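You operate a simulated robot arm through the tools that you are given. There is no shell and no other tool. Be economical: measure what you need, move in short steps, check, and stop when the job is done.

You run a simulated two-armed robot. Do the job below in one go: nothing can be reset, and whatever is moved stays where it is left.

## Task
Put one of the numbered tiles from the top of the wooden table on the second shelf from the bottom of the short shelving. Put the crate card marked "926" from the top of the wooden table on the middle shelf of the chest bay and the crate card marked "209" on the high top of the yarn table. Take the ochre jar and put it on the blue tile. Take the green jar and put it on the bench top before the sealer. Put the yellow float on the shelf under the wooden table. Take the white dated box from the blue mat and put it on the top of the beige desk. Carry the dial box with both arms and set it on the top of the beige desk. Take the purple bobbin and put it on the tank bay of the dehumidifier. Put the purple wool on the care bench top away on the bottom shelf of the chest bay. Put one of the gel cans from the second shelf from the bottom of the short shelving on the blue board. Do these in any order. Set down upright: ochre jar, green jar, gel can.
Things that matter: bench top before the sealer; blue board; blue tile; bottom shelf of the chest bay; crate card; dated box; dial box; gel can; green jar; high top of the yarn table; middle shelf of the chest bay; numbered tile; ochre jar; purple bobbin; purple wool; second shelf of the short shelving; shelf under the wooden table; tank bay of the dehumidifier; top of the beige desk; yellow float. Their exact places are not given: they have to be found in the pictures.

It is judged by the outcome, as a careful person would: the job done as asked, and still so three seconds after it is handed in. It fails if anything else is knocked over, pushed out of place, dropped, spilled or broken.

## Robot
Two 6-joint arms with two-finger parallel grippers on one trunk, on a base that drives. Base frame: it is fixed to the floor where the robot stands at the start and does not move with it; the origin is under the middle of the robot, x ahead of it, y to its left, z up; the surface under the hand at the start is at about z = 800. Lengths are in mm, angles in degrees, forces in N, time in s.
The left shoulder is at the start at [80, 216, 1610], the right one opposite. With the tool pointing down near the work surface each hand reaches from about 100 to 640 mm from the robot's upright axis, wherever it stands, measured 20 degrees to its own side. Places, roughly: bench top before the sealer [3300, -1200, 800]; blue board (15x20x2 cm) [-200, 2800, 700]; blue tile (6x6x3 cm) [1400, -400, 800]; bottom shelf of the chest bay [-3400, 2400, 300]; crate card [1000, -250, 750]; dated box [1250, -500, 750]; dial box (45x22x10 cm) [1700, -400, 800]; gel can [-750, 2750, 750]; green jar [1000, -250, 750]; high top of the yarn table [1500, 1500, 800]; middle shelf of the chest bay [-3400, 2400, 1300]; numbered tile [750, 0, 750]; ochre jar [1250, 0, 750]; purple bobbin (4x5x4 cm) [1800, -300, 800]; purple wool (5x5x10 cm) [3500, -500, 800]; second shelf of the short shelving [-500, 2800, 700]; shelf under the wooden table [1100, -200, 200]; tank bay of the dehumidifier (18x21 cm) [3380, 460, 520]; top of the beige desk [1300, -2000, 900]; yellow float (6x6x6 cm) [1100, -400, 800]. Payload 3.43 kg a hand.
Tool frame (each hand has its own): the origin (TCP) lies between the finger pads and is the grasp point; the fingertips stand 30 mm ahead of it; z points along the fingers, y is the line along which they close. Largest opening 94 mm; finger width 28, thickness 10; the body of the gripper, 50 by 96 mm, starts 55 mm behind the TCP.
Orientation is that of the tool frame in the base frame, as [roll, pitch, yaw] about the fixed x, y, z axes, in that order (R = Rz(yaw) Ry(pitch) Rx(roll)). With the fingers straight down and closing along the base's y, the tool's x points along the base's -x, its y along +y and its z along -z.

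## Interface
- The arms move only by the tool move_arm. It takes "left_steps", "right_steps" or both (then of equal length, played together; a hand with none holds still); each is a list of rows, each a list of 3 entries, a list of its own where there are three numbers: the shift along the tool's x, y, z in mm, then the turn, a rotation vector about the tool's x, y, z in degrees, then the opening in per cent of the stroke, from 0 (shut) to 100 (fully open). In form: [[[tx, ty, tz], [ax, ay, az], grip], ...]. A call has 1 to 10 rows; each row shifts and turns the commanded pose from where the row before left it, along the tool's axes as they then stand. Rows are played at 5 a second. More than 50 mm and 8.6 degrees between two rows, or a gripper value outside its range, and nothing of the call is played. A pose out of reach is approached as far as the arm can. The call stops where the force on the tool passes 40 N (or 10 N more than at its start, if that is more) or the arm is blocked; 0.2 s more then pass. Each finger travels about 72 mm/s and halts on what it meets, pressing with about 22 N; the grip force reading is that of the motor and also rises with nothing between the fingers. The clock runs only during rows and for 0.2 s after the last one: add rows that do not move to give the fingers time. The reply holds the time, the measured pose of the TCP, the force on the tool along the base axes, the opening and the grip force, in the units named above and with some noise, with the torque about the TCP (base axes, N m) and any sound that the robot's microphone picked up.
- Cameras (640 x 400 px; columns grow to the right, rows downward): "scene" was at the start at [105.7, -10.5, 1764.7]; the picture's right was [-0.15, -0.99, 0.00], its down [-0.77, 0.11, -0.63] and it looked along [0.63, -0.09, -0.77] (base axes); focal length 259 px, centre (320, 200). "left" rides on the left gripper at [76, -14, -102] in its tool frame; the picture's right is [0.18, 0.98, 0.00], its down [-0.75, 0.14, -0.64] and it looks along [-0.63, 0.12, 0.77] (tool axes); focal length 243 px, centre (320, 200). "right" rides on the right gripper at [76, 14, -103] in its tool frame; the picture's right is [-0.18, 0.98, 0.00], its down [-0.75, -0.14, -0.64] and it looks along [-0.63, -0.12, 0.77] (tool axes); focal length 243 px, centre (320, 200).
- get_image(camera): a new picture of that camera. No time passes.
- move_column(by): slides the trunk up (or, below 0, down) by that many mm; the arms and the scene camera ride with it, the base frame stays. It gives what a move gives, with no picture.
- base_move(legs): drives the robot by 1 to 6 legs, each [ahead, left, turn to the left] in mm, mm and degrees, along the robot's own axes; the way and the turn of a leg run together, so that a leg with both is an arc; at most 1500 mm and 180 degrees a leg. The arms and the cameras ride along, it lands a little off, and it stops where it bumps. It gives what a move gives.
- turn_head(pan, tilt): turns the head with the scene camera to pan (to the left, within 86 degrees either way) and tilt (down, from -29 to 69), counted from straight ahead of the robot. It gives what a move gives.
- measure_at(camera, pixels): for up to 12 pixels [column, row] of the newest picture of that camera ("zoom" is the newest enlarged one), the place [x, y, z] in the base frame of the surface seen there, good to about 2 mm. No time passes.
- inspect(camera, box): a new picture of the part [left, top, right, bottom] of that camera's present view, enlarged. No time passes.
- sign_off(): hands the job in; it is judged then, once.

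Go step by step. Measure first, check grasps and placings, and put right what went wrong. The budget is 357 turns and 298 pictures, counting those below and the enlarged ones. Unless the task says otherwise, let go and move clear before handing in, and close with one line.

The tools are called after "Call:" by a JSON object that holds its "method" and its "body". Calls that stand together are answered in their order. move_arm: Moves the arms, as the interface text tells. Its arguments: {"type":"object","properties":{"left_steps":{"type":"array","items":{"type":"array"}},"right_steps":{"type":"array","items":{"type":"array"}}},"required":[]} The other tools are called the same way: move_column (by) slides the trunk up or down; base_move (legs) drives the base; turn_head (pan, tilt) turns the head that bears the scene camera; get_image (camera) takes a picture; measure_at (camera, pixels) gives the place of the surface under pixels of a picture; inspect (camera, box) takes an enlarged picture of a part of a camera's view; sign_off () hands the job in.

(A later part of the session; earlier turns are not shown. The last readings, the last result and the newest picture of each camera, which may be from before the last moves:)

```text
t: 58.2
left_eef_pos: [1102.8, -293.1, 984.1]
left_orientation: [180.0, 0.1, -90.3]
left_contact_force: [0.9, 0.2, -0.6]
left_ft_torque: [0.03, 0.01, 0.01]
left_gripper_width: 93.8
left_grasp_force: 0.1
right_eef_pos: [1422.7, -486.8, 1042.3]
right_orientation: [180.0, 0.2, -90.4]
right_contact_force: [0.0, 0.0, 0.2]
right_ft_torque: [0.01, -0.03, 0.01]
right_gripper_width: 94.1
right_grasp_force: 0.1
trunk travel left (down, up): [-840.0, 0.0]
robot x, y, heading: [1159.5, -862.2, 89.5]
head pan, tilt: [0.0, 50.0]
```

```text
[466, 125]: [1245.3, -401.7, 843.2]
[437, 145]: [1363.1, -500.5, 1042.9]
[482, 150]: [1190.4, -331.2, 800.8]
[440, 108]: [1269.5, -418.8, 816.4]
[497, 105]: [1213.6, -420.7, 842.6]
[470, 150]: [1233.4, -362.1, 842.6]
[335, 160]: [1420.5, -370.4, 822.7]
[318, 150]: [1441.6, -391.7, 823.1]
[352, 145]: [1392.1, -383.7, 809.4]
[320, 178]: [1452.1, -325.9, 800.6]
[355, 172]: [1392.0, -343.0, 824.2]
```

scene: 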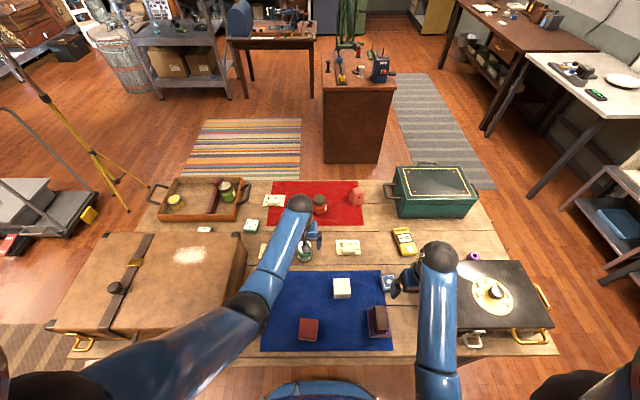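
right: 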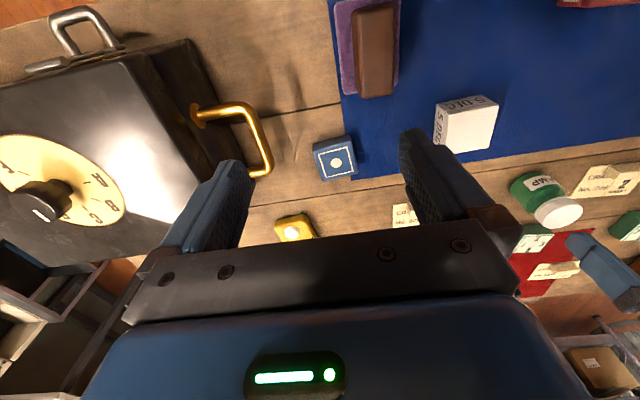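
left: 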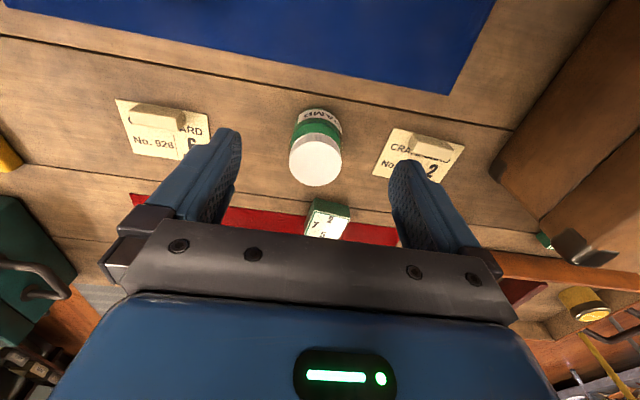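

Green jar centre ≈(1099,−249), top 885; dated box centre ≈(1243,−393), top 843. Moving both hands over them, the left down around the jar, the right above the box.

Call:
{"method": "move_arm", "body": {"left_steps": [[[-22, 2, 0], [0, 0, 0], 100], [[-22, 2, 0], [0, 0, 0], 100], [[0, 0, 28], [0, 0, 0], 100], [[0, 0, 28], [0, 0, 0], 100], [[0, 0, 28], [0, 0, 0], 100], [[0, 0, 28], [0, 0, 0], 100], [[0, 0, 28], [0, 0, 0], 100], [[0, 0, 0], [0, 0, 0], 100], [[0, 0, 0], [0, 0, 0], 100]], "right_steps": [[[-19, 36, 0], [0, 0, 0], 100], [[-19, 36, 0], [0, 0, 0], 100], [[-19, 36, 0], [0, 0, 0], 100], [[-19, 36, 0], [0, 0, 0], 100], [[-19, 36, 0], [0, 0, 0], 100], [[0, 0, 32], [0, 0, 0], 100], [[0, 0, 32], [0, 0, 0], 100], [[0, 0, 32], [0, 0, 0], 100], [[0, 0, 32], [0, 0, 0], 100]]}}

Call:
{"method": "get_image", "body": {"camera": "left"}}

Call:
{"method": "get_image", "body": {"camera": "right"}}

```text
t: 60.2
left_eef_pos: [1094.1, -268.3, 874.5]
left_orientation: [180.0, 0.1, -90.3]
left_contact_force: [0.0, 0.3, 0.1]
left_ft_torque: [0.0, -0.02, 0.03]
left_gripper_width: 93.9
left_grasp_force: 0.0
left hand out of reach, approached as far as the arm can: row 5, 6, 7
right_eef_pos: [1241.8, -389.7, 913.5]
right_orientation: [-180.0, 0.2, -90.3]
right_contact_force: [-0.1, -0.1, -0.3]
right_ft_torque: [-0.03, -0.02, -0.03]
right_gripper_width: 94.3
right_grasp_force: 0.0
trunk travel left (down, up): [-840.0, 0.0]
robot x, y, heading: [1157.7, -863.5, 89.8]
head pan, tilt: [0.0, 50.0]
```

```text
267 pictures are left
```

left: 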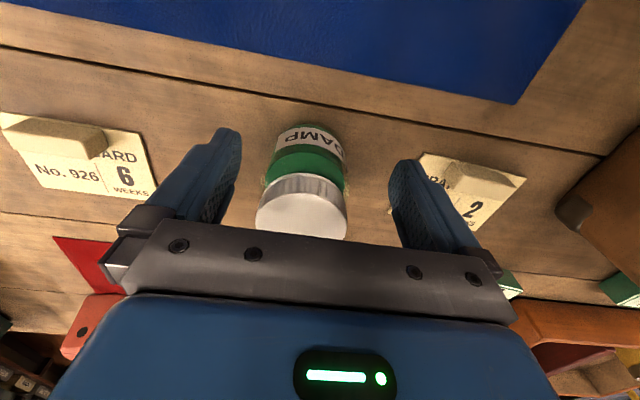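

```text
266 pictures are left
```

right: 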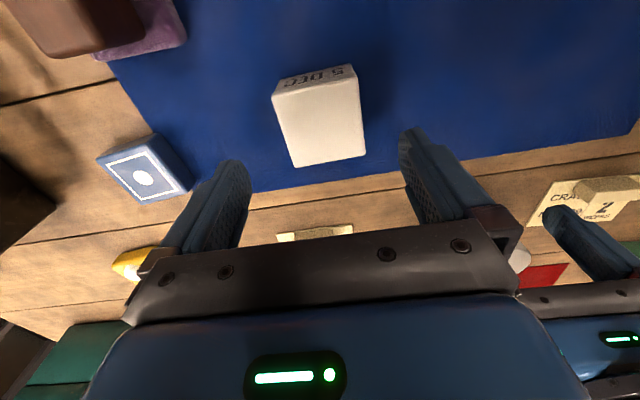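

Left reach falls a bit short; I'll grasp the dated box with the right first.

Call:
{"method": "move_arm", "body": {"right_steps": [[[3, -1, 26], [0, 0, 0], 100], [[0, 0, 26], [0, 0, 0], 100], [[0, 0, 26], [0, 0, 0], 100], [[0, 0, 0], [0, 0, 0], 40], [[0, 0, 0], [0, 0, 0], 20], [[0, 0, 0], [0, 0, 0], 20], [[0, 0, 0], [0, 0, 0], 20]]}}

Call:
{"method": "move_arm", "body": {"right_steps": [[[0, 0, -40], [0, 0, 0], 20], [[0, 0, -40], [0, 0, 0], 20], [[0, 0, -40], [0, 0, 0], 20], [[0, 0, -40], [0, 0, 0], 20]], "left_steps": [[[0, 0, -30], [0, 0, 0], 100], [[0, 0, -30], [0, 0, 0], 100], [[0, 0, 0], [0, 0, 0], 100], [[0, 0, 0], [0, 0, 0], 100]]}}

Call:
{"method": "get_image", "body": {"camera": "right"}}

```text
t: 61.8
left_eef_pos: [1094.3, -268.5, 875.0]
left_orientation: [179.9, 0.1, -90.3]
left_contact_force: [0.5, -0.6, -1.2]
left_ft_torque: [0.02, -0.04, 0.02]
left_gripper_width: 94.0
left_grasp_force: 0.1
right_eef_pos: [1242.7, -391.9, 834.7]
right_orientation: [-180.0, 0.0, -90.3]
right_contact_force: [0.1, -0.4, -0.4]
right_ft_torque: [0.02, -0.02, 0.02]
right_gripper_width: 64.7
right_grasp_force: 22.2
trunk travel left (down, up): [-840.0, 0.0]
robot x, y, heading: [1160.0, -859.9, 89.7]
head pan, tilt: [0.0, 50.0]
```

```text
t: 62.8
left_eef_pos: [1095.0, -269.8, 935.4]
left_orientation: [180.0, 0.1, -90.4]
left_contact_force: [0.1, -0.1, 0.1]
left_ft_torque: [0.0, -0.01, 0.02]
left_gripper_width: 94.2
left_grasp_force: 0.0
right_eef_pos: [1243.6, -392.1, 997.5]
right_orientation: [-179.9, 0.1, -90.3]
right_contact_force: [0.6, 0.0, -1.5]
right_ft_torque: [0.01, -0.02, 0.0]
right_gripper_width: 64.4
right_grasp_force: 22.0
trunk travel left (down, up): [-840.0, 0.0]
robot x, y, heading: [1155.9, -865.1, 89.7]
head pan, tilt: [0.0, 50.0]
```

```text
265 pictures are left
```

right: 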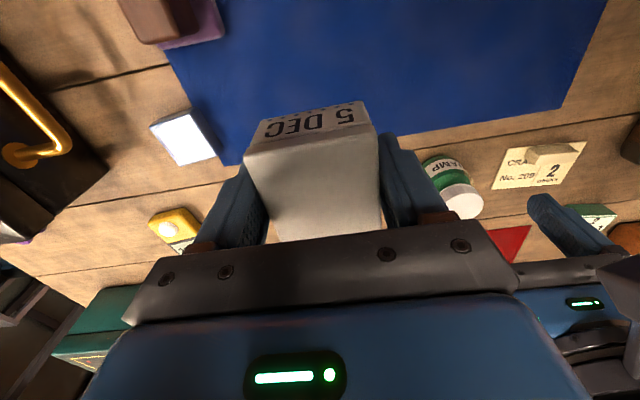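

White box held. I'll move the base 50 mm ahead and get the green jar with the left hand.

Call:
{"method": "base_move", "body": {"legs": [[55, 0, 0]]}}

Call:
{"method": "get_image", "body": {"camera": "left"}}

```text
t: 63.5
left_eef_pos: [1094.3, -266.8, 935.8]
left_orientation: [180.0, 0.2, -90.3]
left_contact_force: [0.4, 1.0, -1.0]
left_ft_torque: [0.01, -0.02, -0.01]
left_gripper_width: 93.7
left_grasp_force: 0.1
right_eef_pos: [1242.4, -392.8, 997.9]
right_orientation: [-179.9, 0.2, -90.2]
right_contact_force: [0.8, -0.3, -0.5]
right_ft_torque: [-0.02, 0.03, -0.02]
right_gripper_width: 64.7
right_grasp_force: 22.1
trunk travel left (down, up): [-840.0, 0.0]
robot x, y, heading: [1160.3, -859.7, 89.9]
head pan, tilt: [0.0, 50.0]
stopped in leg 1: the robot was blocked; the commanded pose is now the measured one
```

```text
264 pictures are left
```

left: 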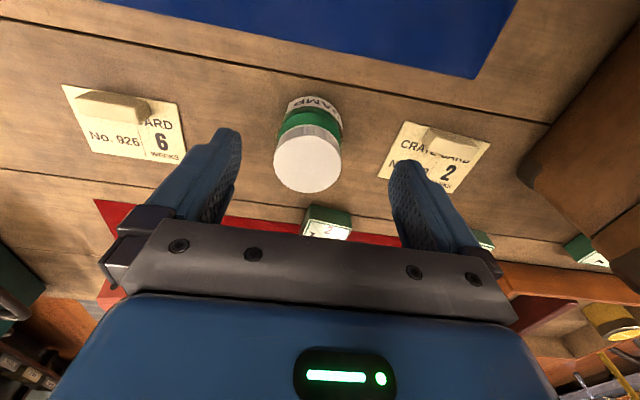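

The base is blocked at y≈−860. Lowering the trunk 100 should give more reach; I raise the left hand 40 first.

Call:
{"method": "move_arm", "body": {"left_steps": [[[0, -5, -40], [0, 0, 0], 100]], "right_steps": [[[0, 0, -30], [0, 0, 0], 20]]}}

Call:
{"method": "move_column", "body": {"by": -100}}

Call:
{"method": "move_arm", "body": {"left_steps": [[[-10, 0, 0], [0, 0, 0], 100], [[-10, 0, 0], [0, 0, 0], 100], [[0, 0, 0], [0, 0, 0], 100]]}}

Call:
{"method": "get_image", "body": {"camera": "left"}}

```text
t: 63.9
left_eef_pos: [1099.8, -267.6, 975.5]
left_orientation: [180.0, 0.1, -90.3]
left_contact_force: [0.2, -0.3, -0.2]
left_ft_torque: [0.01, 0.01, 0.01]
left_gripper_width: 94.0
left_grasp_force: 0.1
right_eef_pos: [1244.2, -392.8, 1027.8]
right_orientation: [-179.9, 0.2, -90.4]
right_contact_force: [0.0, -0.1, -1.6]
right_ft_torque: [-0.02, 0.01, 0.0]
right_gripper_width: 64.4
right_grasp_force: 21.7
trunk travel left (down, up): [-840.0, 0.0]
robot x, y, heading: [1158.0, -860.6, 89.9]
head pan, tilt: [0.0, 50.0]
```

```text
t: 65.3
left_eef_pos: [1099.7, -267.1, 875.3]
left_orientation: [-179.9, 0.2, -90.3]
left_contact_force: [0.2, 0.7, 0.5]
left_ft_torque: [0.01, 0.01, -0.02]
left_gripper_width: 93.9
left_grasp_force: 0.1
right_eef_pos: [1242.8, -392.5, 928.8]
right_orientation: [-179.9, 0.1, -90.3]
right_contact_force: [-0.1, 0.1, -0.3]
right_ft_torque: [0.05, -0.01, -0.03]
right_gripper_width: 64.7
right_grasp_force: 22.4
trunk travel left (down, up): [-740.0, 100.0]
robot x, y, heading: [1161.7, -860.5, 89.6]
head pan, tilt: [0.0, 50.0]
```

```text
t: 66.1
left_eef_pos: [1100.1, -246.9, 874.7]
left_orientation: [-180.0, 0.2, -90.3]
left_contact_force: [0.3, 0.2, 0.1]
left_ft_torque: [0.0, -0.02, 0.0]
left_gripper_width: 93.9
left_grasp_force: 0.0
right_eef_pos: [1243.0, -394.2, 928.7]
right_orientation: [-179.9, 0.1, -90.3]
right_contact_force: [-0.3, -1.1, -1.8]
right_ft_torque: [0.03, 0.0, -0.01]
right_gripper_width: 64.7
right_grasp_force: 22.0
trunk travel left (down, up): [-740.0, 100.0]
robot x, y, heading: [1159.2, -858.7, 89.5]
head pan, tilt: [0.0, 50.0]
```

```text
263 pictures are left
```

left: 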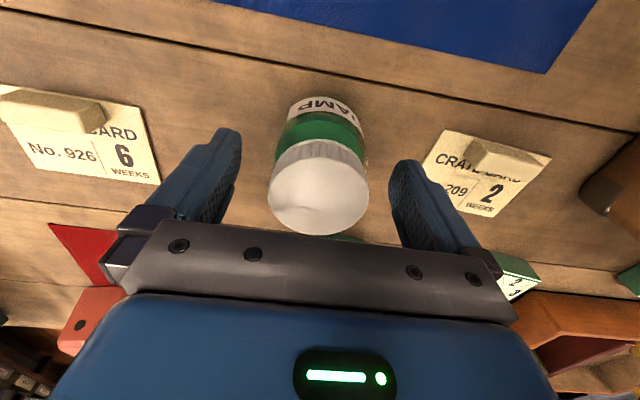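

Lowered trunk gives the reach; the jar sits between the fingers. Down 32 and close.

Call:
{"method": "move_arm", "body": {"left_steps": [[[0, 0, 16], [0, 0, 0], 100], [[0, 0, 16], [0, 0, 0], 100], [[0, 0, 0], [0, 0, 0], 50], [[0, 0, 0], [0, 0, 0], 20], [[0, 0, 0], [0, 0, 0], 20], [[0, 0, 0], [0, 0, 0], 20]]}}

Call:
{"method": "move_arm", "body": {"left_steps": [[[0, 0, -40], [0, 0, 0], 20], [[0, 0, -40], [0, 0, 0], 20], [[0, 0, 0], [0, 0, 0], 20]]}}

Call:
{"method": "get_image", "body": {"camera": "left"}}

```text
t: 67.5
left_eef_pos: [1100.8, -246.5, 842.1]
left_orientation: [-180.0, 0.2, -90.2]
left_contact_force: [0.1, -0.3, 0.1]
left_ft_torque: [0.0, -0.01, -0.02]
left_gripper_width: 59.7
left_grasp_force: 22.1
right_eef_pos: [1243.8, -392.2, 927.7]
right_orientation: [-179.8, 0.1, -90.4]
right_contact_force: [-0.3, 0.0, -1.3]
right_ft_torque: [0.0, 0.02, -0.01]
right_gripper_width: 64.6
right_grasp_force: 22.0
trunk travel left (down, up): [-740.0, 100.0]
robot x, y, heading: [1157.4, -861.2, 89.7]
head pan, tilt: [0.0, 50.0]
```

```text
t: 68.3
left_eef_pos: [1098.2, -247.5, 924.9]
left_orientation: [180.0, 0.1, -90.3]
left_contact_force: [0.0, 0.7, -1.3]
left_ft_torque: [-0.01, 0.02, 0.02]
left_gripper_width: 59.5
left_grasp_force: 21.2
right_eef_pos: [1243.6, -391.9, 927.7]
right_orientation: [-179.8, 0.0, -90.2]
right_contact_force: [0.0, 0.1, -1.4]
right_ft_torque: [0.01, 0.05, 0.0]
right_gripper_width: 64.5
right_grasp_force: 22.1
trunk travel left (down, up): [-740.0, 100.0]
robot x, y, heading: [1159.4, -859.5, 89.8]
head pan, tilt: [0.0, 50.0]
```

```text
262 pictures are left
```

left: 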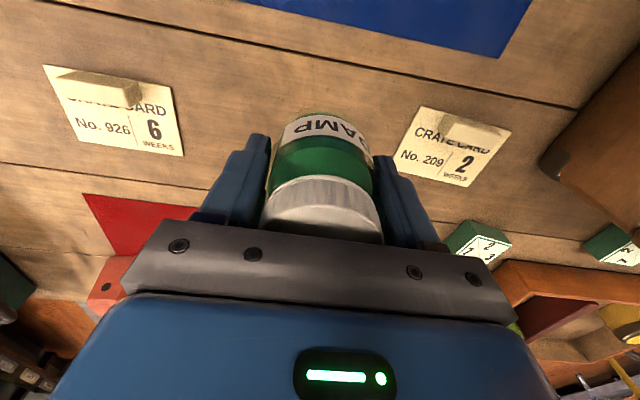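

Green jar held upright. I'll raise the trunk, back off, and turn to face the beige desk.

Call:
{"method": "move_column", "body": {"by": 100}}

Call:
{"method": "base_move", "body": {"legs": [[-320, 0, 0], [0, 0, -180]]}}

Call:
{"method": "get_image", "body": {"camera": "scene"}}

```text
t: 69.6
left_eef_pos: [1098.4, -247.5, 1026.5]
left_orientation: [-179.9, 0.1, -90.3]
left_contact_force: [-0.8, 0.4, -1.5]
left_ft_torque: [-0.02, 0.02, -0.02]
left_gripper_width: 59.4
left_grasp_force: 22.5
right_eef_pos: [1242.1, -392.1, 1028.8]
right_orientation: [-179.9, 0.2, -90.3]
right_contact_force: [0.3, -0.7, -0.7]
right_ft_torque: [-0.01, 0.0, 0.0]
right_gripper_width: 64.5
right_grasp_force: 21.8
trunk travel left (down, up): [-840.0, 0.0]
robot x, y, heading: [1161.0, -860.5, 89.6]
head pan, tilt: [0.0, 50.0]
```

```text
t: 79.1
left_eef_pos: [1201.3, -1792.5, 1026.3]
left_orientation: [-180.0, 0.1, 88.3]
left_contact_force: [0.5, 0.9, -1.9]
left_ft_torque: [0.02, 0.01, 0.02]
left_gripper_width: 60.2
left_grasp_force: 21.7
right_eef_pos: [1059.5, -1644.8, 1028.0]
right_orientation: [-180.0, 0.1, 88.2]
right_contact_force: [0.3, -0.4, -1.2]
right_ft_torque: [0.0, 0.04, 0.02]
right_gripper_width: 64.4
right_grasp_force: 21.9
trunk travel left (down, up): [-840.0, 0.0]
robot x, y, heading: [1157.1, -1179.5, -91.6]
head pan, tilt: [0.0, 50.0]
```

```text
261 pictures are left
```

scene: 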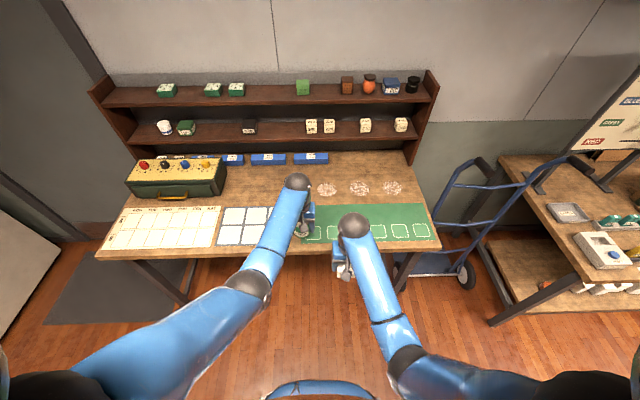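

The desk has a bare wooden band between front mats and the shelf. I'll measure it.

Call:
{"method": "measure_at", "body": {"camera": "scene", "pixels": [[235, 168], [235, 203], [270, 170], [270, 200], [400, 160], [405, 200], [330, 160], [327, 190], [360, 188], [393, 187], [428, 235], [225, 190]]}}

Call:
{"method": "inspect", "body": {"camera": "scene", "box": [90, 80, 450, 260]}}

Call:
{"method": "measure_at", "body": {"camera": "scene", "pixels": [[265, 190], [320, 178], [300, 160], [405, 155], [345, 157], [275, 207], [350, 210], [420, 205], [385, 130], [380, 100], [268, 158], [222, 160]]}}

```text
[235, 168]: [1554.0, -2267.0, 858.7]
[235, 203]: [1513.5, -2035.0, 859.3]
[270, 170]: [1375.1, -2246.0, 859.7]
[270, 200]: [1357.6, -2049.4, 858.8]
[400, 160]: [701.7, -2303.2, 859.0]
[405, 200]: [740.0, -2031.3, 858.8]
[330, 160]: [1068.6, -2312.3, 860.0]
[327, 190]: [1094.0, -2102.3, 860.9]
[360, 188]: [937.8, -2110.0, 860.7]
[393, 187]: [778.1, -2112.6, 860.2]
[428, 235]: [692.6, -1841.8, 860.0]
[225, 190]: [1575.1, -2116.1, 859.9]
```

```text
1.78 times, centred on (270, 170) of scene
```

zoom: 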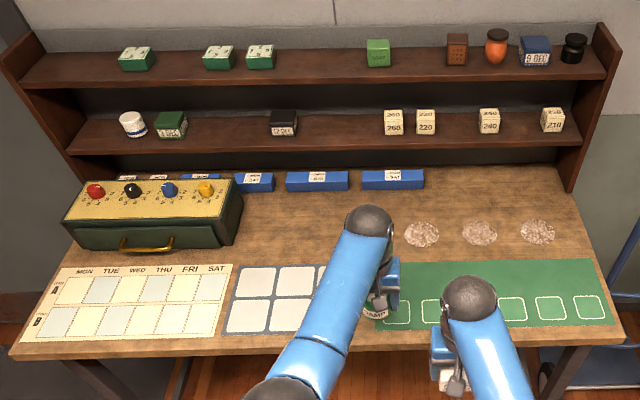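

```text
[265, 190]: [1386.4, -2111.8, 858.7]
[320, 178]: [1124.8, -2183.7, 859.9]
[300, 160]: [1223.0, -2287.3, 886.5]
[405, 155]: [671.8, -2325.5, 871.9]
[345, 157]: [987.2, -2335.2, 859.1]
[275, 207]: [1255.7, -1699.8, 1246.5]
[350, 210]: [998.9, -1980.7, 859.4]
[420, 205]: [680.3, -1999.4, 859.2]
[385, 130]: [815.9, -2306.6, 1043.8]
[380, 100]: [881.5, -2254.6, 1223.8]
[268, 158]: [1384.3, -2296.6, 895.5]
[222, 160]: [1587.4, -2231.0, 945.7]
```

Desk top z≈859; bare area x≈1130–1560, y≈−2030…−2260 (for the dial box). I'll put the dated box near (1018,−2040). Retract the jar hand, drive closer.

Call:
{"method": "move_arm", "body": {"left_steps": [[[40, 0, 0], [0, 0, 0], 20], [[40, 0, 0], [0, 0, 0], 20], [[40, 0, 0], [0, 0, 0], 20]]}}

Call:
{"method": "base_move", "body": {"legs": [[300, 0, 1.6]]}}

Call:
{"method": "get_image", "body": {"camera": "right"}}

Call:
{"method": "get_image", "body": {"camera": "scene"}}

```text
t: 79.9
left_eef_pos: [1204.4, -1671.1, 1026.3]
left_orientation: [-179.9, 0.1, 88.2]
left_contact_force: [-1.3, -1.2, -1.8]
left_ft_torque: [0.05, 0.02, 0.0]
left_gripper_width: 60.3
left_grasp_force: 22.1
right_eef_pos: [1059.4, -1643.7, 1029.3]
right_orientation: [-179.8, 0.2, 88.3]
right_contact_force: [-0.6, 0.9, -1.1]
right_ft_torque: [-0.04, -0.01, 0.06]
right_gripper_width: 64.7
right_grasp_force: 21.7
trunk travel left (down, up): [-840.0, 0.0]
robot x, y, heading: [1156.0, -1180.8, -91.8]
head pan, tilt: [0.0, 50.0]
```

```text
t: 82.0
left_eef_pos: [1212.5, -1969.9, 1026.5]
left_orientation: [-180.0, 0.2, 89.7]
left_contact_force: [-0.1, 1.0, -1.3]
left_ft_torque: [0.01, -0.02, 0.0]
left_gripper_width: 60.2
left_grasp_force: 22.2
right_eef_pos: [1065.5, -1945.7, 1029.1]
right_orientation: [-179.9, 0.2, 89.7]
right_contact_force: [-0.1, 0.5, -0.8]
right_ft_torque: [0.0, 0.02, -0.01]
right_gripper_width: 64.6
right_grasp_force: 21.7
trunk travel left (down, up): [-840.0, 0.0]
robot x, y, heading: [1152.2, -1481.0, -90.2]
head pan, tilt: [0.0, 50.0]
```

```text
259 pictures are left
```

right: 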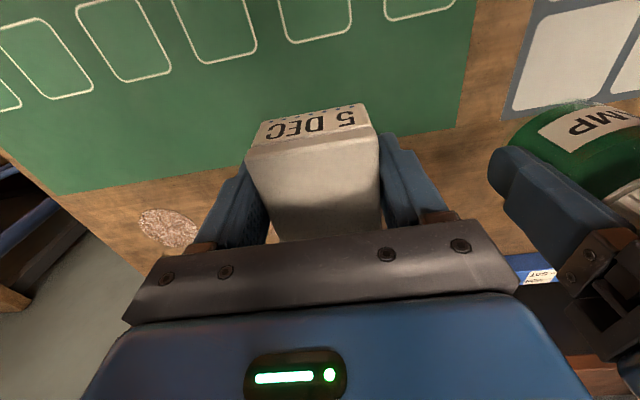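

```text
258 pictures are left
```

scene: 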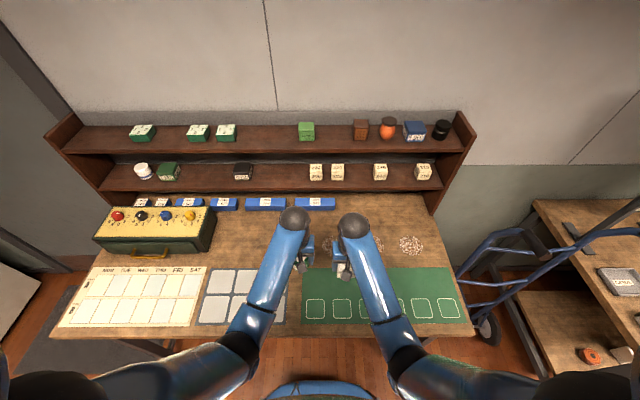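

Moving the box over its spot and down to just above the desk.

Call:
{"method": "move_arm", "body": {"right_steps": [[[-30, -16, 0], [0, 0, 0], 20], [[-30, -16, 0], [0, 0, 0], 20], [[-27, -16, 0], [0, 0, 0], 20], [[0, 0, 40], [0, 0, 0], 20], [[0, 0, 40], [0, 0, 0], 20], [[0, 0, 40], [0, 0, 0], 20], [[0, 0, 0], [0, 0, 0], 20]]}}

Call:
{"method": "get_image", "body": {"camera": "right"}}

```text
t: 83.6
left_eef_pos: [1213.4, -1974.4, 1024.5]
left_orientation: [180.0, 0.0, 89.6]
left_contact_force: [-0.2, -0.4, -1.6]
left_ft_torque: [0.02, 0.01, 0.01]
left_gripper_width: 60.0
left_grasp_force: 21.9
right_eef_pos: [1017.5, -2035.3, 908.2]
right_orientation: [-179.9, 0.1, 89.6]
right_contact_force: [-0.5, 0.3, -1.1]
right_ft_torque: [-0.03, 0.03, -0.02]
right_gripper_width: 64.4
right_grasp_force: 21.8
trunk travel left (down, up): [-840.0, 0.0]
robot x, y, heading: [1153.2, -1485.9, -90.4]
head pan, tilt: [0.0, 50.0]
```

```text
257 pictures are left
```

right: 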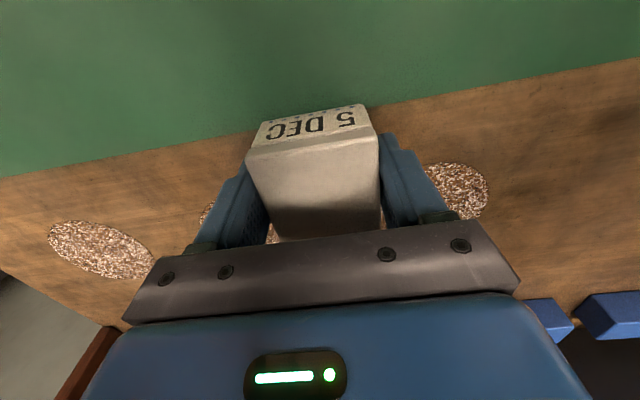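

Now lower gently to contact.

Call:
{"method": "move_arm", "body": {"right_steps": [[[0, 0, 7], [0, 0, 0], 20], [[0, 0, 5], [0, 0, 0], 20], [[0, 0, 3], [0, 0, 0], 20]]}}

```text
t: 84.4
left_eef_pos: [1212.1, -1970.8, 1026.4]
left_orientation: [180.0, 0.2, 89.7]
left_contact_force: [-0.4, -0.5, -1.5]
left_ft_torque: [0.04, -0.01, 0.01]
left_gripper_width: 60.1
left_grasp_force: 21.8
right_eef_pos: [1017.3, -2035.8, 896.0]
right_orientation: [-179.8, 0.5, 89.7]
right_contact_force: [-1.5, -1.4, 9.9]
right_ft_torque: [0.25, -0.02, 0.04]
right_gripper_width: 64.5
right_grasp_force: 22.4
trunk travel left (down, up): [-840.0, 0.0]
robot x, y, heading: [1150.0, -1483.2, -90.2]
head pan, tilt: [0.0, 50.0]
```

Contact at 10 N. Release and lift.

Call:
{"method": "move_arm", "body": {"right_steps": [[[0, 0, -1], [0, 0, 0], 80], [[0, 0, 0], [0, 0, 0], 100], [[0, 0, 0], [0, 0, 0], 100], [[0, 0, -40], [0, 0, 0], 100], [[0, 0, -40], [0, 0, 0], 100], [[0, 0, -40], [0, 0, 0], 100]]}}

Call:
{"method": "get_image", "body": {"camera": "right"}}

```text
t: 85.8
left_eef_pos: [1212.3, -1974.0, 1025.9]
left_orientation: [-179.9, 0.1, 89.7]
left_contact_force: [-0.1, 0.3, -2.6]
left_ft_torque: [-0.02, 0.01, 0.0]
left_gripper_width: 59.7
left_grasp_force: 21.9
right_eef_pos: [1016.3, -2035.6, 1014.2]
right_orientation: [-179.9, 0.1, 89.7]
right_contact_force: [0.1, 0.6, -0.5]
right_ft_torque: [-0.01, 0.01, -0.01]
right_gripper_width: 94.0
right_grasp_force: 0.0
trunk travel left (down, up): [-840.0, 0.0]
robot x, y, heading: [1148.0, -1483.1, -90.5]
head pan, tilt: [0.0, 50.0]
```

```text
256 pictures are left
```

right: 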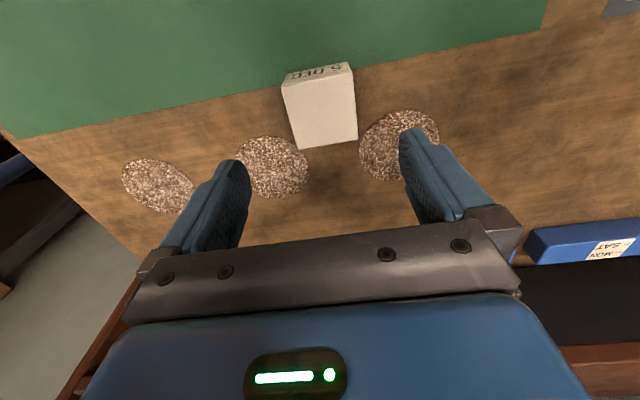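

Box placed. Next: purple bobbin at the far end of the wooden table. I'll drive round to (2300,−400) facing −x.

Call:
{"method": "move_arm", "body": {"right_steps": [[[40, 0, -5], [0, 0, 0], 65], [[40, 0, 0], [0, 0, 0], 65]]}}

Call:
{"method": "base_move", "body": {"legs": [[-300, 0, 0], [0, 0, 90.4], [1150, 0, 0], [0, 780, 0], [0, 0, 180]]}}

Call:
{"method": "get_image", "body": {"camera": "scene"}}

Call:
{"method": "get_image", "body": {"camera": "right"}}

```text
t: 86.4
left_eef_pos: [1212.3, -1970.0, 1026.6]
left_orientation: [-180.0, 0.2, 89.6]
left_contact_force: [-1.1, 0.6, -1.7]
left_ft_torque: [-0.03, -0.01, -0.01]
left_gripper_width: 60.2
left_grasp_force: 22.3
right_eef_pos: [1017.1, -1952.7, 1020.6]
right_orientation: [180.0, 0.3, 89.7]
right_contact_force: [-0.3, 0.0, 0.2]
right_ft_torque: [-0.04, 0.0, -0.02]
right_gripper_width: 61.1
right_grasp_force: 0.0
trunk travel left (down, up): [-840.0, 0.0]
robot x, y, heading: [1149.7, -1481.8, -90.2]
head pan, tilt: [0.0, 50.0]
```

```text
t: 108.8
left_eef_pos: [1803.7, -464.4, 1024.4]
left_orientation: [-180.0, 0.1, -1.8]
left_contact_force: [-0.1, 0.5, -1.6]
left_ft_torque: [0.04, -0.03, 0.03]
left_gripper_width: 60.0
left_grasp_force: 22.7
right_eef_pos: [1827.0, -270.4, 1018.3]
right_orientation: [-180.0, 0.1, -1.9]
right_contact_force: [0.5, -0.5, -1.2]
right_ft_torque: [-0.01, 0.01, 0.02]
right_gripper_width: 60.8
right_grasp_force: 0.1
trunk travel left (down, up): [-840.0, 0.0]
robot x, y, heading: [2297.3, -416.3, 178.2]
head pan, tilt: [0.0, 50.0]
```

```text
255 pictures are left
```

scene: 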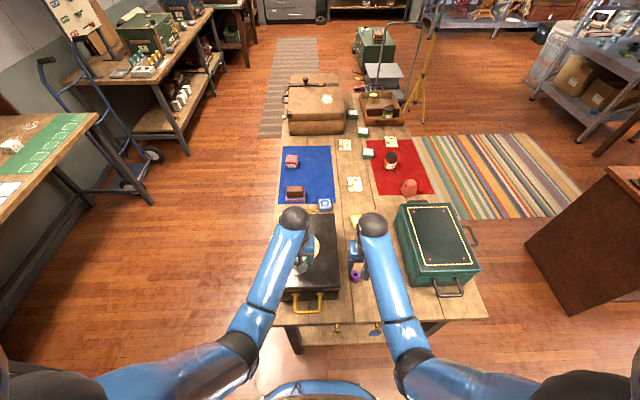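

```text
254 pictures are left
```

right: 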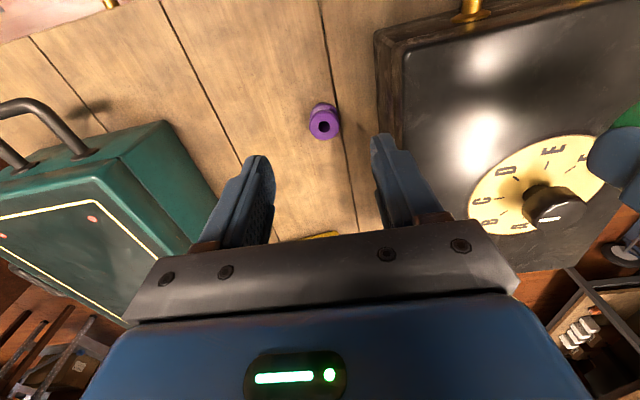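

The bobbin is at (323,120) in the right view. I'll lift/retract the jar hand a bit clear of the dial knob and measure.

Call:
{"method": "measure_at", "body": {"camera": "right", "pixels": [[323, 113], [310, 122], [338, 120], [323, 135], [322, 106], [390, 130], [400, 60], [545, 200], [325, 131]]}}

Call:
{"method": "move_arm", "body": {"left_steps": [[[30, 0, -20], [0, 0, 0], 20], [[20, 0, 0], [0, 0, 0], 20]]}}

```text
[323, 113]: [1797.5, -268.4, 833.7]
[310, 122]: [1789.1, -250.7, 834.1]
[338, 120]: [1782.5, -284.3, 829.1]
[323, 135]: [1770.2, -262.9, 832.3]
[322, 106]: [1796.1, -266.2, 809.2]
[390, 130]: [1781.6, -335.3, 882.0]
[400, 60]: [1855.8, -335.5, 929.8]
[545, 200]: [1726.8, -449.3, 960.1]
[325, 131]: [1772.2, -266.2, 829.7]
```

```text
t: 109.3
left_eef_pos: [1855.2, -467.5, 1046.4]
left_orientation: [-180.0, 0.1, -1.9]
left_contact_force: [0.5, 1.5, -2.1]
left_ft_torque: [0.01, -0.01, 0.0]
left_gripper_width: 60.0
left_grasp_force: 22.4
right_eef_pos: [1828.0, -270.1, 1019.1]
right_orientation: [-179.8, 0.3, -2.0]
right_contact_force: [0.0, 0.8, 0.1]
right_ft_torque: [-0.03, 0.0, -0.01]
right_gripper_width: 61.1
right_grasp_force: 0.1
trunk travel left (down, up): [-840.0, 0.0]
robot x, y, heading: [2292.8, -416.0, 178.1]
head pan, tilt: [0.0, 50.0]
```

Bobbin centre ≈(1783,−267), top 834. Moving over it and descending with a reduced opening.

Call:
{"method": "move_arm", "body": {"right_steps": [[[-22, -2, 0], [0, 0, 0], 65], [[-22, -2, 0], [0, 0, 0], 65], [[0, 0, 40], [0, 0, 0], 65], [[0, 0, 40], [0, 0, 0], 65], [[0, 0, 40], [0, 0, 0], 65], [[0, 0, 0], [0, 0, 0], 65]]}}

Call:
{"method": "get_image", "body": {"camera": "right"}}

```text
t: 110.8
left_eef_pos: [1853.7, -467.3, 1045.9]
left_orientation: [180.0, 0.1, -1.9]
left_contact_force: [-0.2, -0.1, -2.2]
left_ft_torque: [-0.03, -0.03, -0.01]
left_gripper_width: 59.9
left_grasp_force: 21.9
right_eef_pos: [1780.3, -264.7, 899.4]
right_orientation: [-180.0, 0.1, -1.9]
right_contact_force: [0.1, -0.4, -0.3]
right_ft_torque: [0.04, 0.02, 0.0]
right_gripper_width: 61.0
right_grasp_force: 0.0
trunk travel left (down, up): [-840.0, 0.0]
robot x, y, heading: [2295.9, -413.8, 178.0]
head pan, tilt: [0.0, 50.0]
```

```text
253 pictures are left
```

right: 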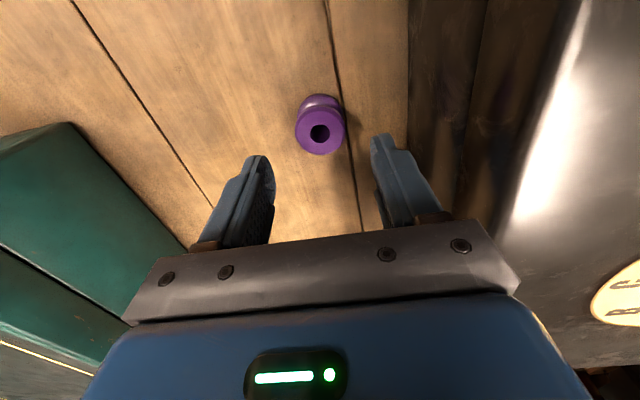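

Call:
{"method": "measure_at", "body": {"camera": "right", "pixels": [[299, 132], [341, 130], [319, 118], [321, 150], [319, 100]]}}

```text
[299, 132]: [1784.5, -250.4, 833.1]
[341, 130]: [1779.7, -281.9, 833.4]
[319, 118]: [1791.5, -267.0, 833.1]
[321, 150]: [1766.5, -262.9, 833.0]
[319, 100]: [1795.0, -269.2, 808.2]
```

Call:
{"method": "move_arm", "body": {"right_steps": [[[0, 1, 33], [0, 0, 0], 65], [[0, 0, 32], [0, 0, 0], 65], [[0, 0, 0], [0, 0, 0], 30], [[0, 0, 0], [0, 0, 0], 10], [[0, 0, 0], [0, 0, 0], 10], [[0, 0, 0], [0, 0, 0], 10], [[0, 0, -40], [0, 0, 0], 10], [[0, 0, -40], [0, 0, 0], 10], [[0, 0, -40], [0, 0, 0], 10], [[0, 0, -40], [0, 0, 0], 10]]}}

Call:
{"method": "get_image", "body": {"camera": "right"}}

```text
t: 113.0
left_eef_pos: [1853.3, -466.9, 1045.8]
left_orientation: [180.0, 0.1, -1.9]
left_contact_force: [0.2, 0.8, -1.8]
left_ft_torque: [0.0, 0.0, -0.03]
left_gripper_width: 59.9
left_grasp_force: 21.9
right_eef_pos: [1782.7, -265.6, 993.6]
right_orientation: [-179.8, 0.1, -1.8]
right_contact_force: [-0.1, -0.4, 0.3]
right_ft_torque: [-0.01, 0.02, 0.04]
right_gripper_width: 37.6
right_grasp_force: 21.8
trunk travel left (down, up): [-840.0, 0.0]
robot x, y, heading: [2294.9, -415.9, 178.4]
head pan, tilt: [0.0, 50.0]
```

```text
252 pictures are left
```

right: 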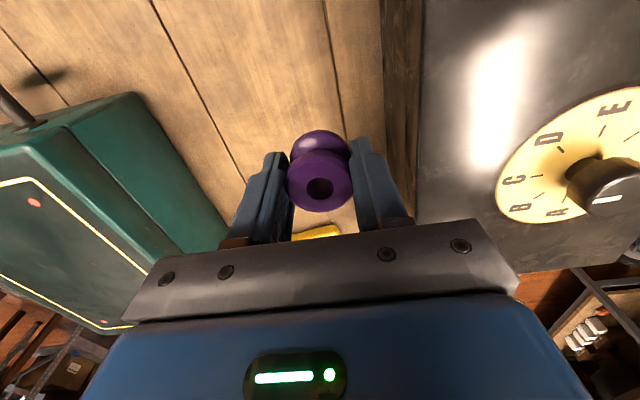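

Bobbin held (38 mm). Now turn to the care bench and look.

Call:
{"method": "base_move", "body": {"legs": [[0, 0, -178.2], [0, -700, 0]]}}

Call:
{"method": "turn_head", "body": {"pan": 0, "tilt": 40}}

Call:
{"method": "get_image", "body": {"camera": "scene"}}

Call:
{"method": "turn_head", "body": {"pan": 45, "tilt": 35}}

Call:
{"method": "get_image", "body": {"camera": "scene"}}

```text
t: 124.3
left_eef_pos: [2680.5, -1100.4, 1045.6]
left_orientation: [-179.8, 0.1, 174.6]
left_contact_force: [0.0, 0.6, -1.0]
left_ft_torque: [-0.03, -0.02, -0.02]
left_gripper_width: 60.1
left_grasp_force: 22.2
right_eef_pos: [2737.9, -1305.1, 994.1]
right_orientation: [-179.9, 0.1, 174.5]
right_contact_force: [-0.3, 0.4, -1.0]
right_ft_torque: [-0.01, 0.02, -0.02]
right_gripper_width: 38.1
right_grasp_force: 22.2
trunk travel left (down, up): [-840.0, 0.0]
robot x, y, heading: [2232.7, -1122.0, -5.6]
head pan, tilt: [0.0, 50.0]
```

```text
t: 125.0
left_eef_pos: [2678.9, -1102.1, 1045.6]
left_orientation: [179.9, 0.2, 174.5]
left_contact_force: [1.3, -0.5, -1.5]
left_ft_torque: [-0.02, -0.01, -0.01]
left_gripper_width: 60.0
left_grasp_force: 21.9
right_eef_pos: [2739.0, -1305.9, 993.4]
right_orientation: [-179.9, 0.2, 174.5]
right_contact_force: [1.2, 0.2, -0.2]
right_ft_torque: [-0.02, -0.03, 0.01]
right_gripper_width: 37.7
right_grasp_force: 22.2
trunk travel left (down, up): [-840.0, 0.0]
robot x, y, heading: [2233.9, -1121.1, -5.6]
head pan, tilt: [0.0, 40.0]
```

```text
251 pictures are left
```

scene: 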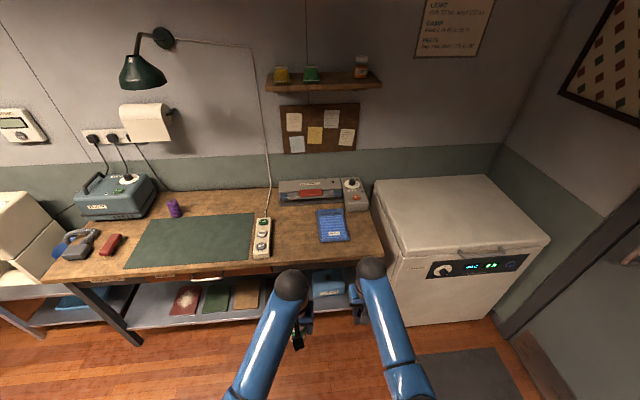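

```text
t: 126.1
left_eef_pos: [2680.7, -1101.0, 1045.1]
left_orientation: [180.0, 0.1, 174.6]
left_contact_force: [0.2, 0.6, -2.3]
left_ft_torque: [0.04, 0.0, 0.02]
left_gripper_width: 59.9
left_grasp_force: 21.9
right_eef_pos: [2738.9, -1305.8, 994.4]
right_orientation: [-179.8, 0.1, 174.5]
right_contact_force: [-0.7, -0.5, -0.7]
right_ft_torque: [0.0, 0.01, 0.0]
right_gripper_width: 37.8
right_grasp_force: 21.5
trunk travel left (down, up): [-840.0, 0.0]
robot x, y, heading: [2234.0, -1118.8, -5.7]
head pan, tilt: [45.0, 35.0]
```

```text
250 pictures are left
```

scene: 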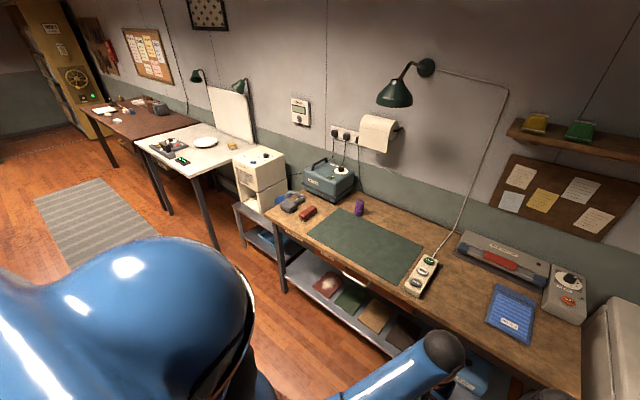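

The sealer (grey bar) is at (510,260); free wood before it near (465,290). Measuring.

Call:
{"method": "measure_at", "body": {"camera": "scene", "pixels": [[465, 275], [465, 300], [470, 325], [498, 262], [450, 250], [540, 290], [490, 315], [430, 292], [510, 350], [436, 262], [359, 208], [520, 285]]}}

Call:
{"method": "inspect", "body": {"camera": "scene", "box": [390, 200, 600, 360]}}

```text
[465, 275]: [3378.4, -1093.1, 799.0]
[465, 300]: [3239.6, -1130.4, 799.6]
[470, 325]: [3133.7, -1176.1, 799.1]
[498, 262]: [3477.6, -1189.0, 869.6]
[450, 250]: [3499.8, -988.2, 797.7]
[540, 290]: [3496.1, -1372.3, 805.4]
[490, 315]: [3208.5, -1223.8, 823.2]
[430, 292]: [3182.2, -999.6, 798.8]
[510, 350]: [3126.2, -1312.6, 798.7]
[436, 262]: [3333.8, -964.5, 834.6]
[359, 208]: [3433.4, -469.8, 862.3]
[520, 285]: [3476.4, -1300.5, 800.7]
```

```text
2.50 times, centred on (495, 280) of scene
```

zoom: 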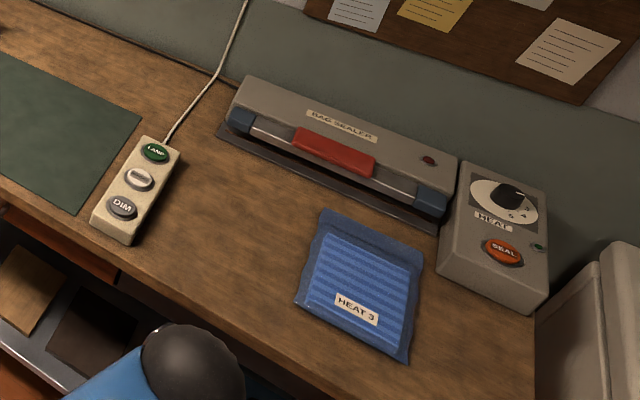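

I'll place the green jar at ≈(3270,−1130), in front of the sealer and left of the packet. Driving up.

Call:
{"method": "base_move", "body": {"legs": [[0, 0, 5.7], [540, -100, 0]]}}

Call:
{"method": "turn_head", "body": {"pan": 0, "tilt": 50}}

Call:
{"method": "get_image", "body": {"camera": "left"}}

```text
t: 129.8
left_eef_pos: [3224.6, -1157.9, 1046.0]
left_orientation: [-180.0, 0.3, 179.7]
left_contact_force: [0.1, -0.2, -1.4]
left_ft_torque: [0.0, -0.01, -0.01]
left_gripper_width: 60.0
left_grasp_force: 21.7
right_eef_pos: [3302.3, -1356.6, 994.9]
right_orientation: [-179.8, 0.2, 179.8]
right_contact_force: [-0.4, 0.5, -0.1]
right_ft_torque: [0.05, 0.01, -0.02]
right_gripper_width: 37.5
right_grasp_force: 22.5
trunk travel left (down, up): [-840.0, 0.0]
robot x, y, heading: [2786.6, -1219.7, -0.2]
head pan, tilt: [45.0, 35.0]
```

```text
t: 131.0
left_eef_pos: [3226.9, -1158.2, 1045.0]
left_orientation: [-179.9, 0.1, 179.9]
left_contact_force: [-0.7, 0.0, -2.2]
left_ft_torque: [-0.01, 0.01, -0.01]
left_gripper_width: 60.1
left_grasp_force: 21.7
right_eef_pos: [3304.8, -1357.1, 992.4]
right_orientation: [-179.9, 0.2, 179.8]
right_contact_force: [0.2, -0.7, -0.4]
right_ft_torque: [0.0, -0.01, -0.02]
right_gripper_width: 37.7
right_grasp_force: 21.9
trunk travel left (down, up): [-840.0, 0.0]
robot x, y, heading: [2782.1, -1219.4, 0.0]
head pan, tilt: [0.0, 50.0]
```

```text
248 pictures are left
```

left: 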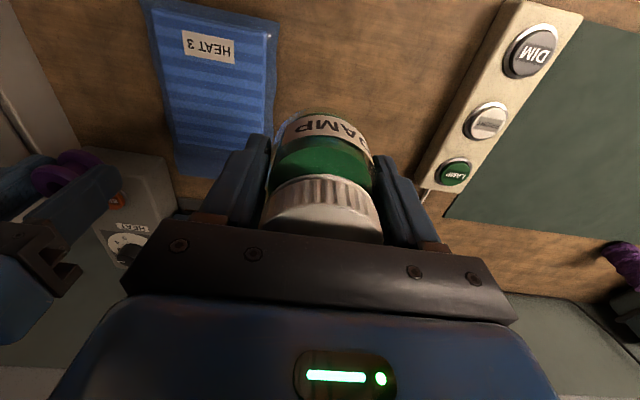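

Call:
{"method": "measure_at", "body": {"camera": "left", "pixels": [[276, 50], [270, 100], [420, 190], [500, 20], [290, 50], [440, 140]]}}

```text
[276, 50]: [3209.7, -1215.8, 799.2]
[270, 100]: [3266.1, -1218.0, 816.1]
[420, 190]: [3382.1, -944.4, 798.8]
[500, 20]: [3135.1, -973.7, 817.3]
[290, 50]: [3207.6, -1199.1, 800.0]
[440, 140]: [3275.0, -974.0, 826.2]
```

Call:
{"method": "move_arm", "body": {"left_steps": [[[-27, 17, 0], [0, 0, 0], 20], [[-27, 16, 0], [0, 0, 0], 20], [[0, 0, 40], [0, 0, 0], 20], [[0, 0, 40], [0, 0, 0], 20], [[0, 0, 40], [0, 0, 0], 20], [[0, 0, 40], [0, 0, 0], 20], [[0, 0, 32], [0, 0, 0], 20], [[0, 0, 0], [0, 0, 0], 20]]}}

Call:
{"method": "move_arm", "body": {"left_steps": [[[0, 0, 5], [0, 0, 0], 20], [[0, 0, 4], [0, 0, 0], 20], [[0, 0, 2], [0, 0, 0], 20]]}}

```text
t: 132.8
left_eef_pos: [3281.4, -1124.7, 851.8]
left_orientation: [-180.0, 0.1, 179.8]
left_contact_force: [0.5, -0.5, -0.9]
left_ft_torque: [0.03, 0.0, 0.01]
left_gripper_width: 59.8
left_grasp_force: 21.9
right_eef_pos: [3304.2, -1357.4, 993.6]
right_orientation: [-179.9, 0.1, 179.9]
right_contact_force: [-0.5, 0.3, -0.1]
right_ft_torque: [0.01, -0.01, 0.02]
right_gripper_width: 37.6
right_grasp_force: 22.3
trunk travel left (down, up): [-840.0, 0.0]
robot x, y, heading: [2787.1, -1221.7, -0.3]
head pan, tilt: [0.0, 50.0]
```

```text
t: 133.6
left_eef_pos: [3280.9, -1126.0, 842.7]
left_orientation: [-179.9, 0.3, 179.8]
left_contact_force: [0.9, 2.0, 9.6]
left_ft_torque: [0.15, 0.18, -0.03]
left_gripper_width: 59.7
left_grasp_force: 22.5
right_eef_pos: [3303.8, -1356.5, 994.6]
right_orientation: [-179.8, 0.2, 179.8]
right_contact_force: [0.9, -0.4, -0.3]
right_ft_torque: [-0.01, 0.03, 0.02]
right_gripper_width: 37.2
right_grasp_force: 21.9
trunk travel left (down, up): [-840.0, 0.0]
robot x, y, heading: [2784.7, -1220.7, -0.2]
head pan, tilt: [0.0, 50.0]
```

Contact; release and lift clear.

Call:
{"method": "move_arm", "body": {"left_steps": [[[0, 0, -1], [0, 0, 0], 80], [[0, 0, 0], [0, 0, 0], 100], [[0, 0, 0], [0, 0, 0], 100], [[0, 0, -40], [0, 0, 0], 100], [[0, 0, -40], [0, 0, 0], 100], [[0, 0, -40], [0, 0, 0], 100], [[0, 0, -40], [0, 0, 0], 100], [[0, 0, -40], [0, 0, 0], 100]]}}

Call:
{"method": "get_image", "body": {"camera": "left"}}

Call:
{"method": "turn_head", "body": {"pan": 40, "tilt": 40}}

Call:
{"method": "get_image", "body": {"camera": "scene"}}

```text
t: 135.4
left_eef_pos: [3279.7, -1124.3, 1043.4]
left_orientation: [179.9, 0.2, 179.8]
left_contact_force: [-0.9, -0.3, -0.4]
left_ft_torque: [0.0, 0.02, -0.01]
left_gripper_width: 94.0
left_grasp_force: 0.0
right_eef_pos: [3304.9, -1357.7, 994.1]
right_orientation: [-179.9, 0.1, 179.8]
right_contact_force: [-0.1, -0.2, -0.6]
right_ft_torque: [0.03, -0.03, 0.04]
right_gripper_width: 37.6
right_grasp_force: 22.2
trunk travel left (down, up): [-840.0, 0.0]
robot x, y, heading: [2783.5, -1220.8, -0.4]
head pan, tilt: [0.0, 50.0]
```

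```text
247 pictures are left
```

left: 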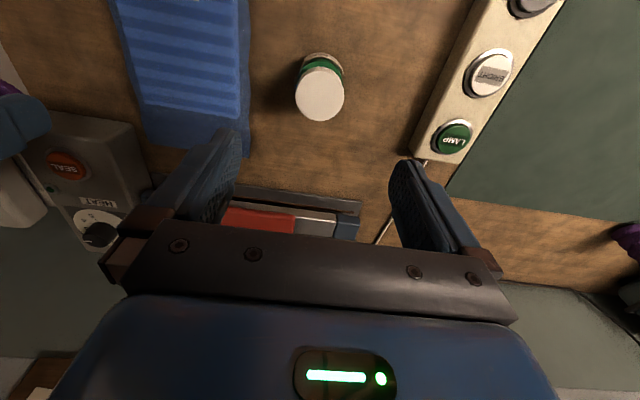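

```text
t: 136.4
left_eef_pos: [3279.1, -1125.0, 1043.4]
left_orientation: [-180.0, 0.0, 179.7]
left_contact_force: [-0.5, -0.1, 0.1]
left_ft_torque: [0.01, 0.01, 0.0]
left_gripper_width: 94.0
left_grasp_force: 0.1
right_eef_pos: [3303.8, -1356.4, 993.4]
right_orientation: [-179.9, 0.1, 179.8]
right_contact_force: [0.8, -0.9, -0.6]
right_ft_torque: [0.01, 0.0, -0.01]
right_gripper_width: 37.5
right_grasp_force: 22.5
trunk travel left (down, up): [-840.0, 0.0]
robot x, y, heading: [2786.2, -1223.5, -0.3]
head pan, tilt: [40.0, 40.0]
```

```text
246 pictures are left
```

scene: 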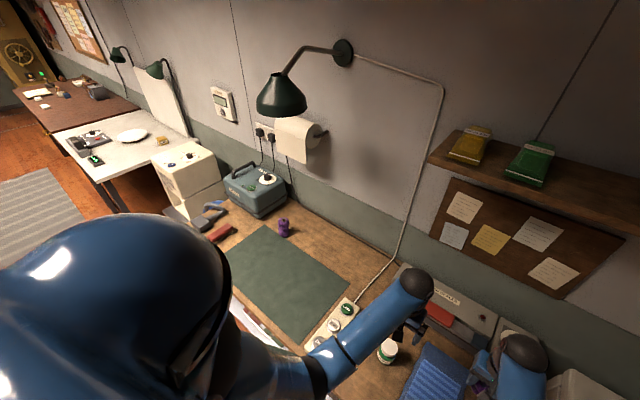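

Jar stands well before the sealer. Checking lamp position and wool before strafing left.

Call:
{"method": "measure_at", "body": {"camera": "scene", "pixels": [[280, 95], [260, 112], [303, 108], [283, 222], [284, 232], [290, 135], [320, 50], [265, 180], [220, 232], [255, 215]]}}

Call:
{"method": "base_move", "body": {"legs": [[-60, 0, 0], [0, 600, 0]]}}

Call:
{"method": "turn_head", "body": {"pan": 0, "tilt": 45}}

Call:
{"method": "get_image", "body": {"camera": "scene"}}

Call:
{"method": "get_image", "body": {"camera": "left"}}

```text
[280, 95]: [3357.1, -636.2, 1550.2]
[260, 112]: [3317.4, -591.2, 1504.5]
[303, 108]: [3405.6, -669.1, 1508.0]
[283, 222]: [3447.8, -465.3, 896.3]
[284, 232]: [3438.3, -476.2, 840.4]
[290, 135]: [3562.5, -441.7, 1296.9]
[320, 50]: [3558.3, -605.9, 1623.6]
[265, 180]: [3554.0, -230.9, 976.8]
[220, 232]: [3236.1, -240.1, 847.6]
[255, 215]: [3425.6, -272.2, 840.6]
```

```text
t: 140.4
left_eef_pos: [3223.0, -517.5, 1043.6]
left_orientation: [179.8, 0.1, 179.8]
left_contact_force: [-0.3, -0.9, 0.3]
left_ft_torque: [0.04, -0.03, -0.02]
left_gripper_width: 94.0
left_grasp_force: 0.1
right_eef_pos: [3246.2, -749.5, 993.2]
right_orientation: [-180.0, 0.2, 179.8]
right_contact_force: [1.0, -0.6, -0.5]
right_ft_torque: [0.02, -0.01, -0.04]
right_gripper_width: 37.2
right_grasp_force: 21.6
trunk travel left (down, up): [-840.0, 0.0]
robot x, y, heading: [2727.1, -614.4, -0.2]
head pan, tilt: [40.0, 40.0]
```

```text
t: 141.5
left_eef_pos: [3221.4, -516.4, 1043.1]
left_orientation: [-180.0, 0.2, 179.8]
left_contact_force: [0.1, -0.8, -0.1]
left_ft_torque: [0.02, 0.01, 0.01]
left_gripper_width: 93.7
left_grasp_force: 0.1
right_eef_pos: [3245.0, -747.8, 993.0]
right_orientation: [-179.9, 0.0, 179.8]
right_contact_force: [0.4, -0.2, -0.9]
right_ft_torque: [-0.01, 0.0, -0.03]
right_gripper_width: 37.6
right_grasp_force: 22.4
trunk travel left (down, up): [-840.0, 0.0]
robot x, y, heading: [2728.0, -612.8, -0.2]
head pan, tilt: [0.0, 45.0]
```

```text
245 pictures are left
```

scene: 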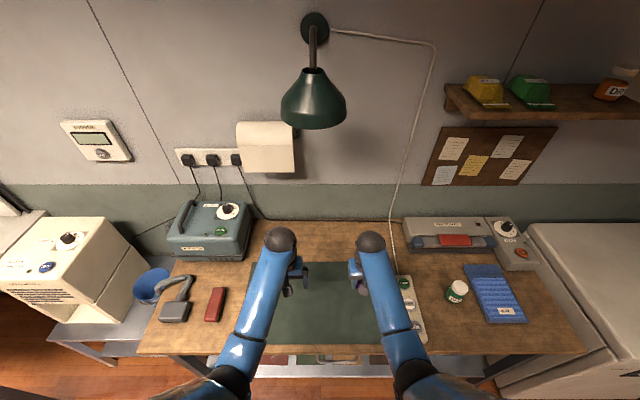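

```text
244 pictures are left
```

left: 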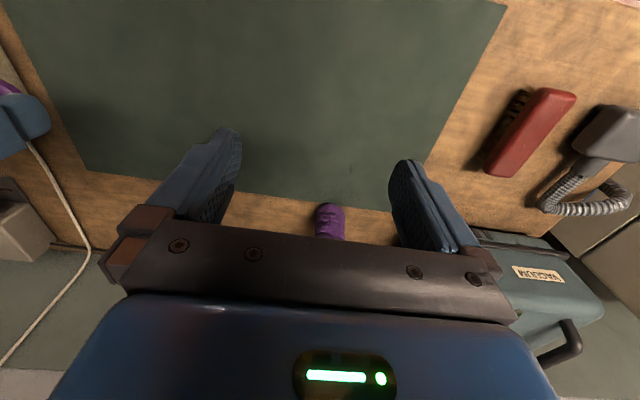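

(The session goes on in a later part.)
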